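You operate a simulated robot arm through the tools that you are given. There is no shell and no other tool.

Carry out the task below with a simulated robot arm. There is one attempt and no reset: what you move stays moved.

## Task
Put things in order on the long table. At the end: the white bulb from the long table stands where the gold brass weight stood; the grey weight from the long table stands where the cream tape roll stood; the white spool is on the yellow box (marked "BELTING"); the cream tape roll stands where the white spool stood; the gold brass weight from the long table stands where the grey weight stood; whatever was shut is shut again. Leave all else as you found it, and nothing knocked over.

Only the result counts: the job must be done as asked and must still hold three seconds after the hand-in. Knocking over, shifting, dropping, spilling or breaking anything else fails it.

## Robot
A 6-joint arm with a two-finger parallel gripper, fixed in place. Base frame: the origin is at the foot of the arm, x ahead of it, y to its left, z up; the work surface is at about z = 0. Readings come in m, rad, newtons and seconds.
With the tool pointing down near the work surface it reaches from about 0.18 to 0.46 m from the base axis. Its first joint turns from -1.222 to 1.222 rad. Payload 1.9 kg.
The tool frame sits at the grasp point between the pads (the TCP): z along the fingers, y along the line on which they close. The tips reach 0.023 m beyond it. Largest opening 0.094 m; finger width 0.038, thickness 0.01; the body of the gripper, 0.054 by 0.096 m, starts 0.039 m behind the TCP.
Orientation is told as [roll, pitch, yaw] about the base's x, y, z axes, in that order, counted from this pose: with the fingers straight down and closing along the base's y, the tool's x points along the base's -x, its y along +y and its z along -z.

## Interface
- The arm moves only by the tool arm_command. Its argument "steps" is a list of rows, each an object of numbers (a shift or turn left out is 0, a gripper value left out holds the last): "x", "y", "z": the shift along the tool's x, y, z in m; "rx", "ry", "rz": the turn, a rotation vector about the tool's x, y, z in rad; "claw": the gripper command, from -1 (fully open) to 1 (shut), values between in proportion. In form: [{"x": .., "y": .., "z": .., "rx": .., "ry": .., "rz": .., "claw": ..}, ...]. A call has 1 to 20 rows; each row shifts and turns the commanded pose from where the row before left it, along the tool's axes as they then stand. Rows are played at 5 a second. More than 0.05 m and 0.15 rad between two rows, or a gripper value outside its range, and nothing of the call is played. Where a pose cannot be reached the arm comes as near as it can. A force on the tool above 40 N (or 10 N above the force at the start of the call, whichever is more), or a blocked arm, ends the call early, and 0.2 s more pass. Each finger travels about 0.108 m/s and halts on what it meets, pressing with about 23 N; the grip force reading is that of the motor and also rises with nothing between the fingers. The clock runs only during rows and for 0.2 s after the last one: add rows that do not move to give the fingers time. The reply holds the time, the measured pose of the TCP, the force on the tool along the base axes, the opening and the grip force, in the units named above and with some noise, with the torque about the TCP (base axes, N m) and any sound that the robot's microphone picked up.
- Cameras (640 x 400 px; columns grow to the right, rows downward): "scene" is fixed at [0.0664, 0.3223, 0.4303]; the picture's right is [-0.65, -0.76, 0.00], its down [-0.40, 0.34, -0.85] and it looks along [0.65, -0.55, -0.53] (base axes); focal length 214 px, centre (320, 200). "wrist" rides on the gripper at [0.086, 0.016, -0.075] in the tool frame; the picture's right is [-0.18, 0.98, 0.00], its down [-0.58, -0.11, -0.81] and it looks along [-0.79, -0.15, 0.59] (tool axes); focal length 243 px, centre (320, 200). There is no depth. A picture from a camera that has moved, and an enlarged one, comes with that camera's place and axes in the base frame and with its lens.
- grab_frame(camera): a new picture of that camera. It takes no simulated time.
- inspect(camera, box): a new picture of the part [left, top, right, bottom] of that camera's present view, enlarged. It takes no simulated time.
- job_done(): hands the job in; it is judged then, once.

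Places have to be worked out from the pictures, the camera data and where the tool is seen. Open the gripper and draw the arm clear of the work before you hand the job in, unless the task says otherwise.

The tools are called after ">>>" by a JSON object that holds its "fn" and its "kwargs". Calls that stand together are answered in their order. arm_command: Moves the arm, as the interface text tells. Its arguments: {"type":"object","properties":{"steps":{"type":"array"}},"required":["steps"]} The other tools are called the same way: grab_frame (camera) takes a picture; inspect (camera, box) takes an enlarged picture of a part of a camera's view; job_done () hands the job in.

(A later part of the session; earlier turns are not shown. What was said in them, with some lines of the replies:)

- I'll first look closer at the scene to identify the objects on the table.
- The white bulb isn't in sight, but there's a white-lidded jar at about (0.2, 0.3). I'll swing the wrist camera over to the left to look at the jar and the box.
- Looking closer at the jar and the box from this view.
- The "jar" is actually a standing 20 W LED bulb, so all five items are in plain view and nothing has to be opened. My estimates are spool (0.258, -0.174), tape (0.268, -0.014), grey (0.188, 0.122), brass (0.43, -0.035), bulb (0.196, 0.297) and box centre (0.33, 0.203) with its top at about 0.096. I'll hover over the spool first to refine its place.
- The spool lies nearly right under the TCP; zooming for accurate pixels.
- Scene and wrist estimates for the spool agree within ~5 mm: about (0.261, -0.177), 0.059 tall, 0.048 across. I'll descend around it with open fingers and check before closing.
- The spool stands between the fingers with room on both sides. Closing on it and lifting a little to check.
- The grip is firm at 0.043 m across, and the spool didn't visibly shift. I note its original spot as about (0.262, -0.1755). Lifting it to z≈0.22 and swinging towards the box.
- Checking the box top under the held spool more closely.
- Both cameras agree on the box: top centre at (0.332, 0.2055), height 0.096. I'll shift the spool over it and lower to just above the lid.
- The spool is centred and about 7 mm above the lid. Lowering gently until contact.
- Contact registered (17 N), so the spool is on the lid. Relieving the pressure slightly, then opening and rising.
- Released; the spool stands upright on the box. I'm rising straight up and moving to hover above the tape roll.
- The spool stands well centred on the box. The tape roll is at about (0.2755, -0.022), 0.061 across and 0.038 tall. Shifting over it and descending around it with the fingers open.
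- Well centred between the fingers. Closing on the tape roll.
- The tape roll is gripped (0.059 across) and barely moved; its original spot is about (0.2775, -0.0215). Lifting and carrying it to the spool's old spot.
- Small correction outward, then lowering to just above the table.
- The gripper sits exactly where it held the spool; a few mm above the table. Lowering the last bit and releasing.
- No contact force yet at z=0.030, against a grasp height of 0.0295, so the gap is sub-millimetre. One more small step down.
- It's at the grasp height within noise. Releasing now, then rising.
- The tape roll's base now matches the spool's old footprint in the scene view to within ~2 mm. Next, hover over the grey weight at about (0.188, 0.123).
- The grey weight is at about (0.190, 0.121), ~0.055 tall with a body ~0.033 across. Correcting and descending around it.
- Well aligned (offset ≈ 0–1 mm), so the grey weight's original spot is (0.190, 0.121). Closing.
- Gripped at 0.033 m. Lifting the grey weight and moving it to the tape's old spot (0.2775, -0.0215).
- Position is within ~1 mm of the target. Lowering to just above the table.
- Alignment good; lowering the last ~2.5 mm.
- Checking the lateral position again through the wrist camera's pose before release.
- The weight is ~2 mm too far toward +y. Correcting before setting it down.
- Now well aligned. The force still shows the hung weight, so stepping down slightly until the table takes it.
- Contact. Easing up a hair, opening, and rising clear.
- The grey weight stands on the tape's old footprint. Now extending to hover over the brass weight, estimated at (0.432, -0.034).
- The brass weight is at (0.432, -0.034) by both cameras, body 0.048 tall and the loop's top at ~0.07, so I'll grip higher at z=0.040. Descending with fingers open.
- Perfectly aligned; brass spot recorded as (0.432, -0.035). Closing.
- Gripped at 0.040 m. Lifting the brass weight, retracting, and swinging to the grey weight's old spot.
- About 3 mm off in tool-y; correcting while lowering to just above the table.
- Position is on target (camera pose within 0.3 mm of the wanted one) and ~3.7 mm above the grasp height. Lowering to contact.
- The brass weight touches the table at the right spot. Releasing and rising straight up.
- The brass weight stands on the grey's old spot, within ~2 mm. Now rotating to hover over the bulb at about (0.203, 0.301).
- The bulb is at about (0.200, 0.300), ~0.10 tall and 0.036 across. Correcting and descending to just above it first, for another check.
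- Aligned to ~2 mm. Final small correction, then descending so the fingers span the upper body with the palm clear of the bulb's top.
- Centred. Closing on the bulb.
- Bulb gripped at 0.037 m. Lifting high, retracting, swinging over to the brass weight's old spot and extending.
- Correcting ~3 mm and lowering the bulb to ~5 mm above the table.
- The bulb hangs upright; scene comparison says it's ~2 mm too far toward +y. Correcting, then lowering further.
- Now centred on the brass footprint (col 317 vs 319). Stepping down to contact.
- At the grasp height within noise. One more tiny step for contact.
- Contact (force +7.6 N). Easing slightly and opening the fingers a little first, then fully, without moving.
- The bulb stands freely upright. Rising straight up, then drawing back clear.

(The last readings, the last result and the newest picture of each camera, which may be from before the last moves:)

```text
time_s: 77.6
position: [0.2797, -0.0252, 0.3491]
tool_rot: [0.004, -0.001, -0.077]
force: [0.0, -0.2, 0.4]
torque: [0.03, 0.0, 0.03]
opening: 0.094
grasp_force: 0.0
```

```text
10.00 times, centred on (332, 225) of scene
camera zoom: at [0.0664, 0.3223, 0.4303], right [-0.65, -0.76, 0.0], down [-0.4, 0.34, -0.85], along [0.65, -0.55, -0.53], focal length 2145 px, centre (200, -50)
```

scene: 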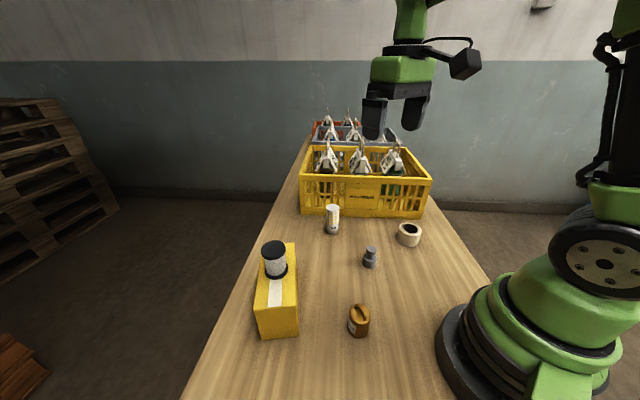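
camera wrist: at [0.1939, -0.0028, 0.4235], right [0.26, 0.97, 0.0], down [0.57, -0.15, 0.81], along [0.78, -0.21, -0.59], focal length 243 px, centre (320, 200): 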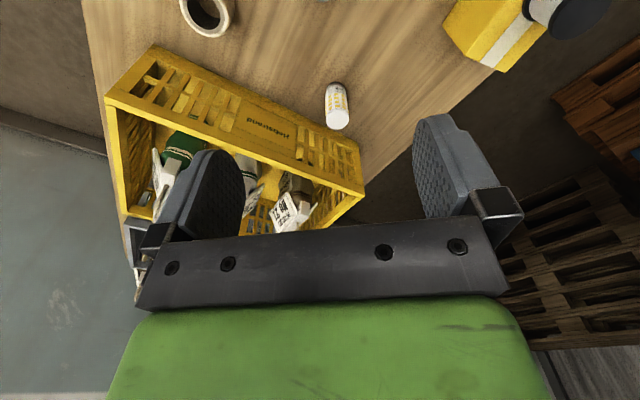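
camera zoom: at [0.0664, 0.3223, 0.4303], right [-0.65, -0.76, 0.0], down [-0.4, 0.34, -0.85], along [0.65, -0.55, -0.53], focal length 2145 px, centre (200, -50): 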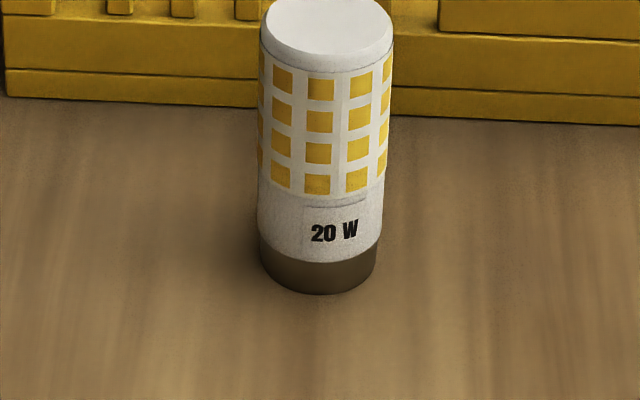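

All five items stand in place. One last comparison: that the box hasn't shifted versus my earlier zoom, and that the crate contents look unchanged.

>>> {"fn": "inspect", "kwargs": {"camera": "scene", "box": [220, 230, 348, 345]}}

>>> {"fn": "inspect", "kwargs": {"camera": "scene", "box": [280, 100, 450, 230]}}

```text
3.48 times, centred on (284, 288) of scene
camera zoom: at [0.0664, 0.3223, 0.4303], right [-0.65, -0.76, 0.0], down [-0.4, 0.34, -0.85], along [0.65, -0.55, -0.53], focal length 746 px, centre (445, -104)
```

zoom: 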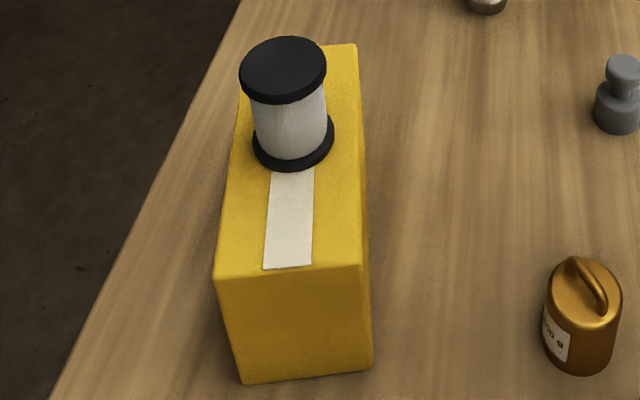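

```text
3.08 times, centred on (365, 165) of scene
camera zoom: at [0.0664, 0.3223, 0.4303], right [-0.65, -0.76, 0.0], down [-0.4, 0.34, -0.85], along [0.65, -0.55, -0.53], focal length 660 px, centre (182, 308)
```

zoom: 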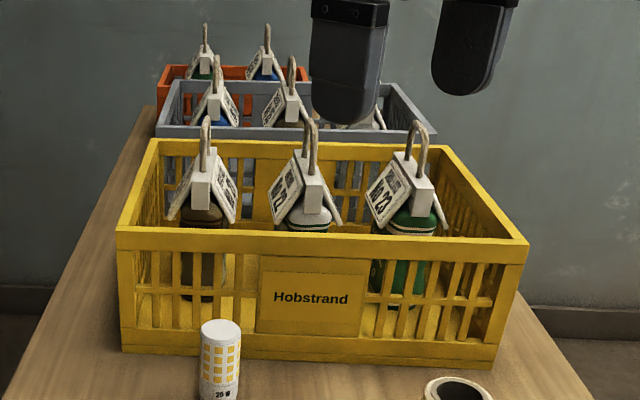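

The box's corners are at the same pixels as before, and the crates look unchanged. All five items are placed upright, and the gripper is open and clear of the work, so I'm handing in.

>>> {"fn": "job_done", "kwargs": {}}

```text
The job is handed in.
```

I moved all five items, and each one was standing upright when I handed the job in. I haven't been told whether it passed. These offsets come from comparing camera views before and after each move:

| Item | Where it is now | Offset from the target spot |
|---|---|---|
| White spool | On top of the yellow box, near its centre | About 1–2 mm |
| Cream tape roll | Where the white spool stood | About 2 mm |
| Grey weight | Where the cream tape roll stood | About 1 mm |
| Gold brass weight | Where the grey weight stood | About 2 mm |
| White bulb | Where the gold brass weight stood | About 4 mm |

- **Bulb:** I left it at about 4 mm off. Gripping it again risked tipping it, which seemed worse than the small offset.
- **Yellow box:** I never saw the "BELTING" marking from either camera. I took it as the right box because the only other yellow container is the crate marked "Hobstrand".
- **Shut items:** I saw nothing that needed opening, so there was nothing to shut again.

The box and the crates look the same as before in the scene camera. The gripper is open and clear of the table.
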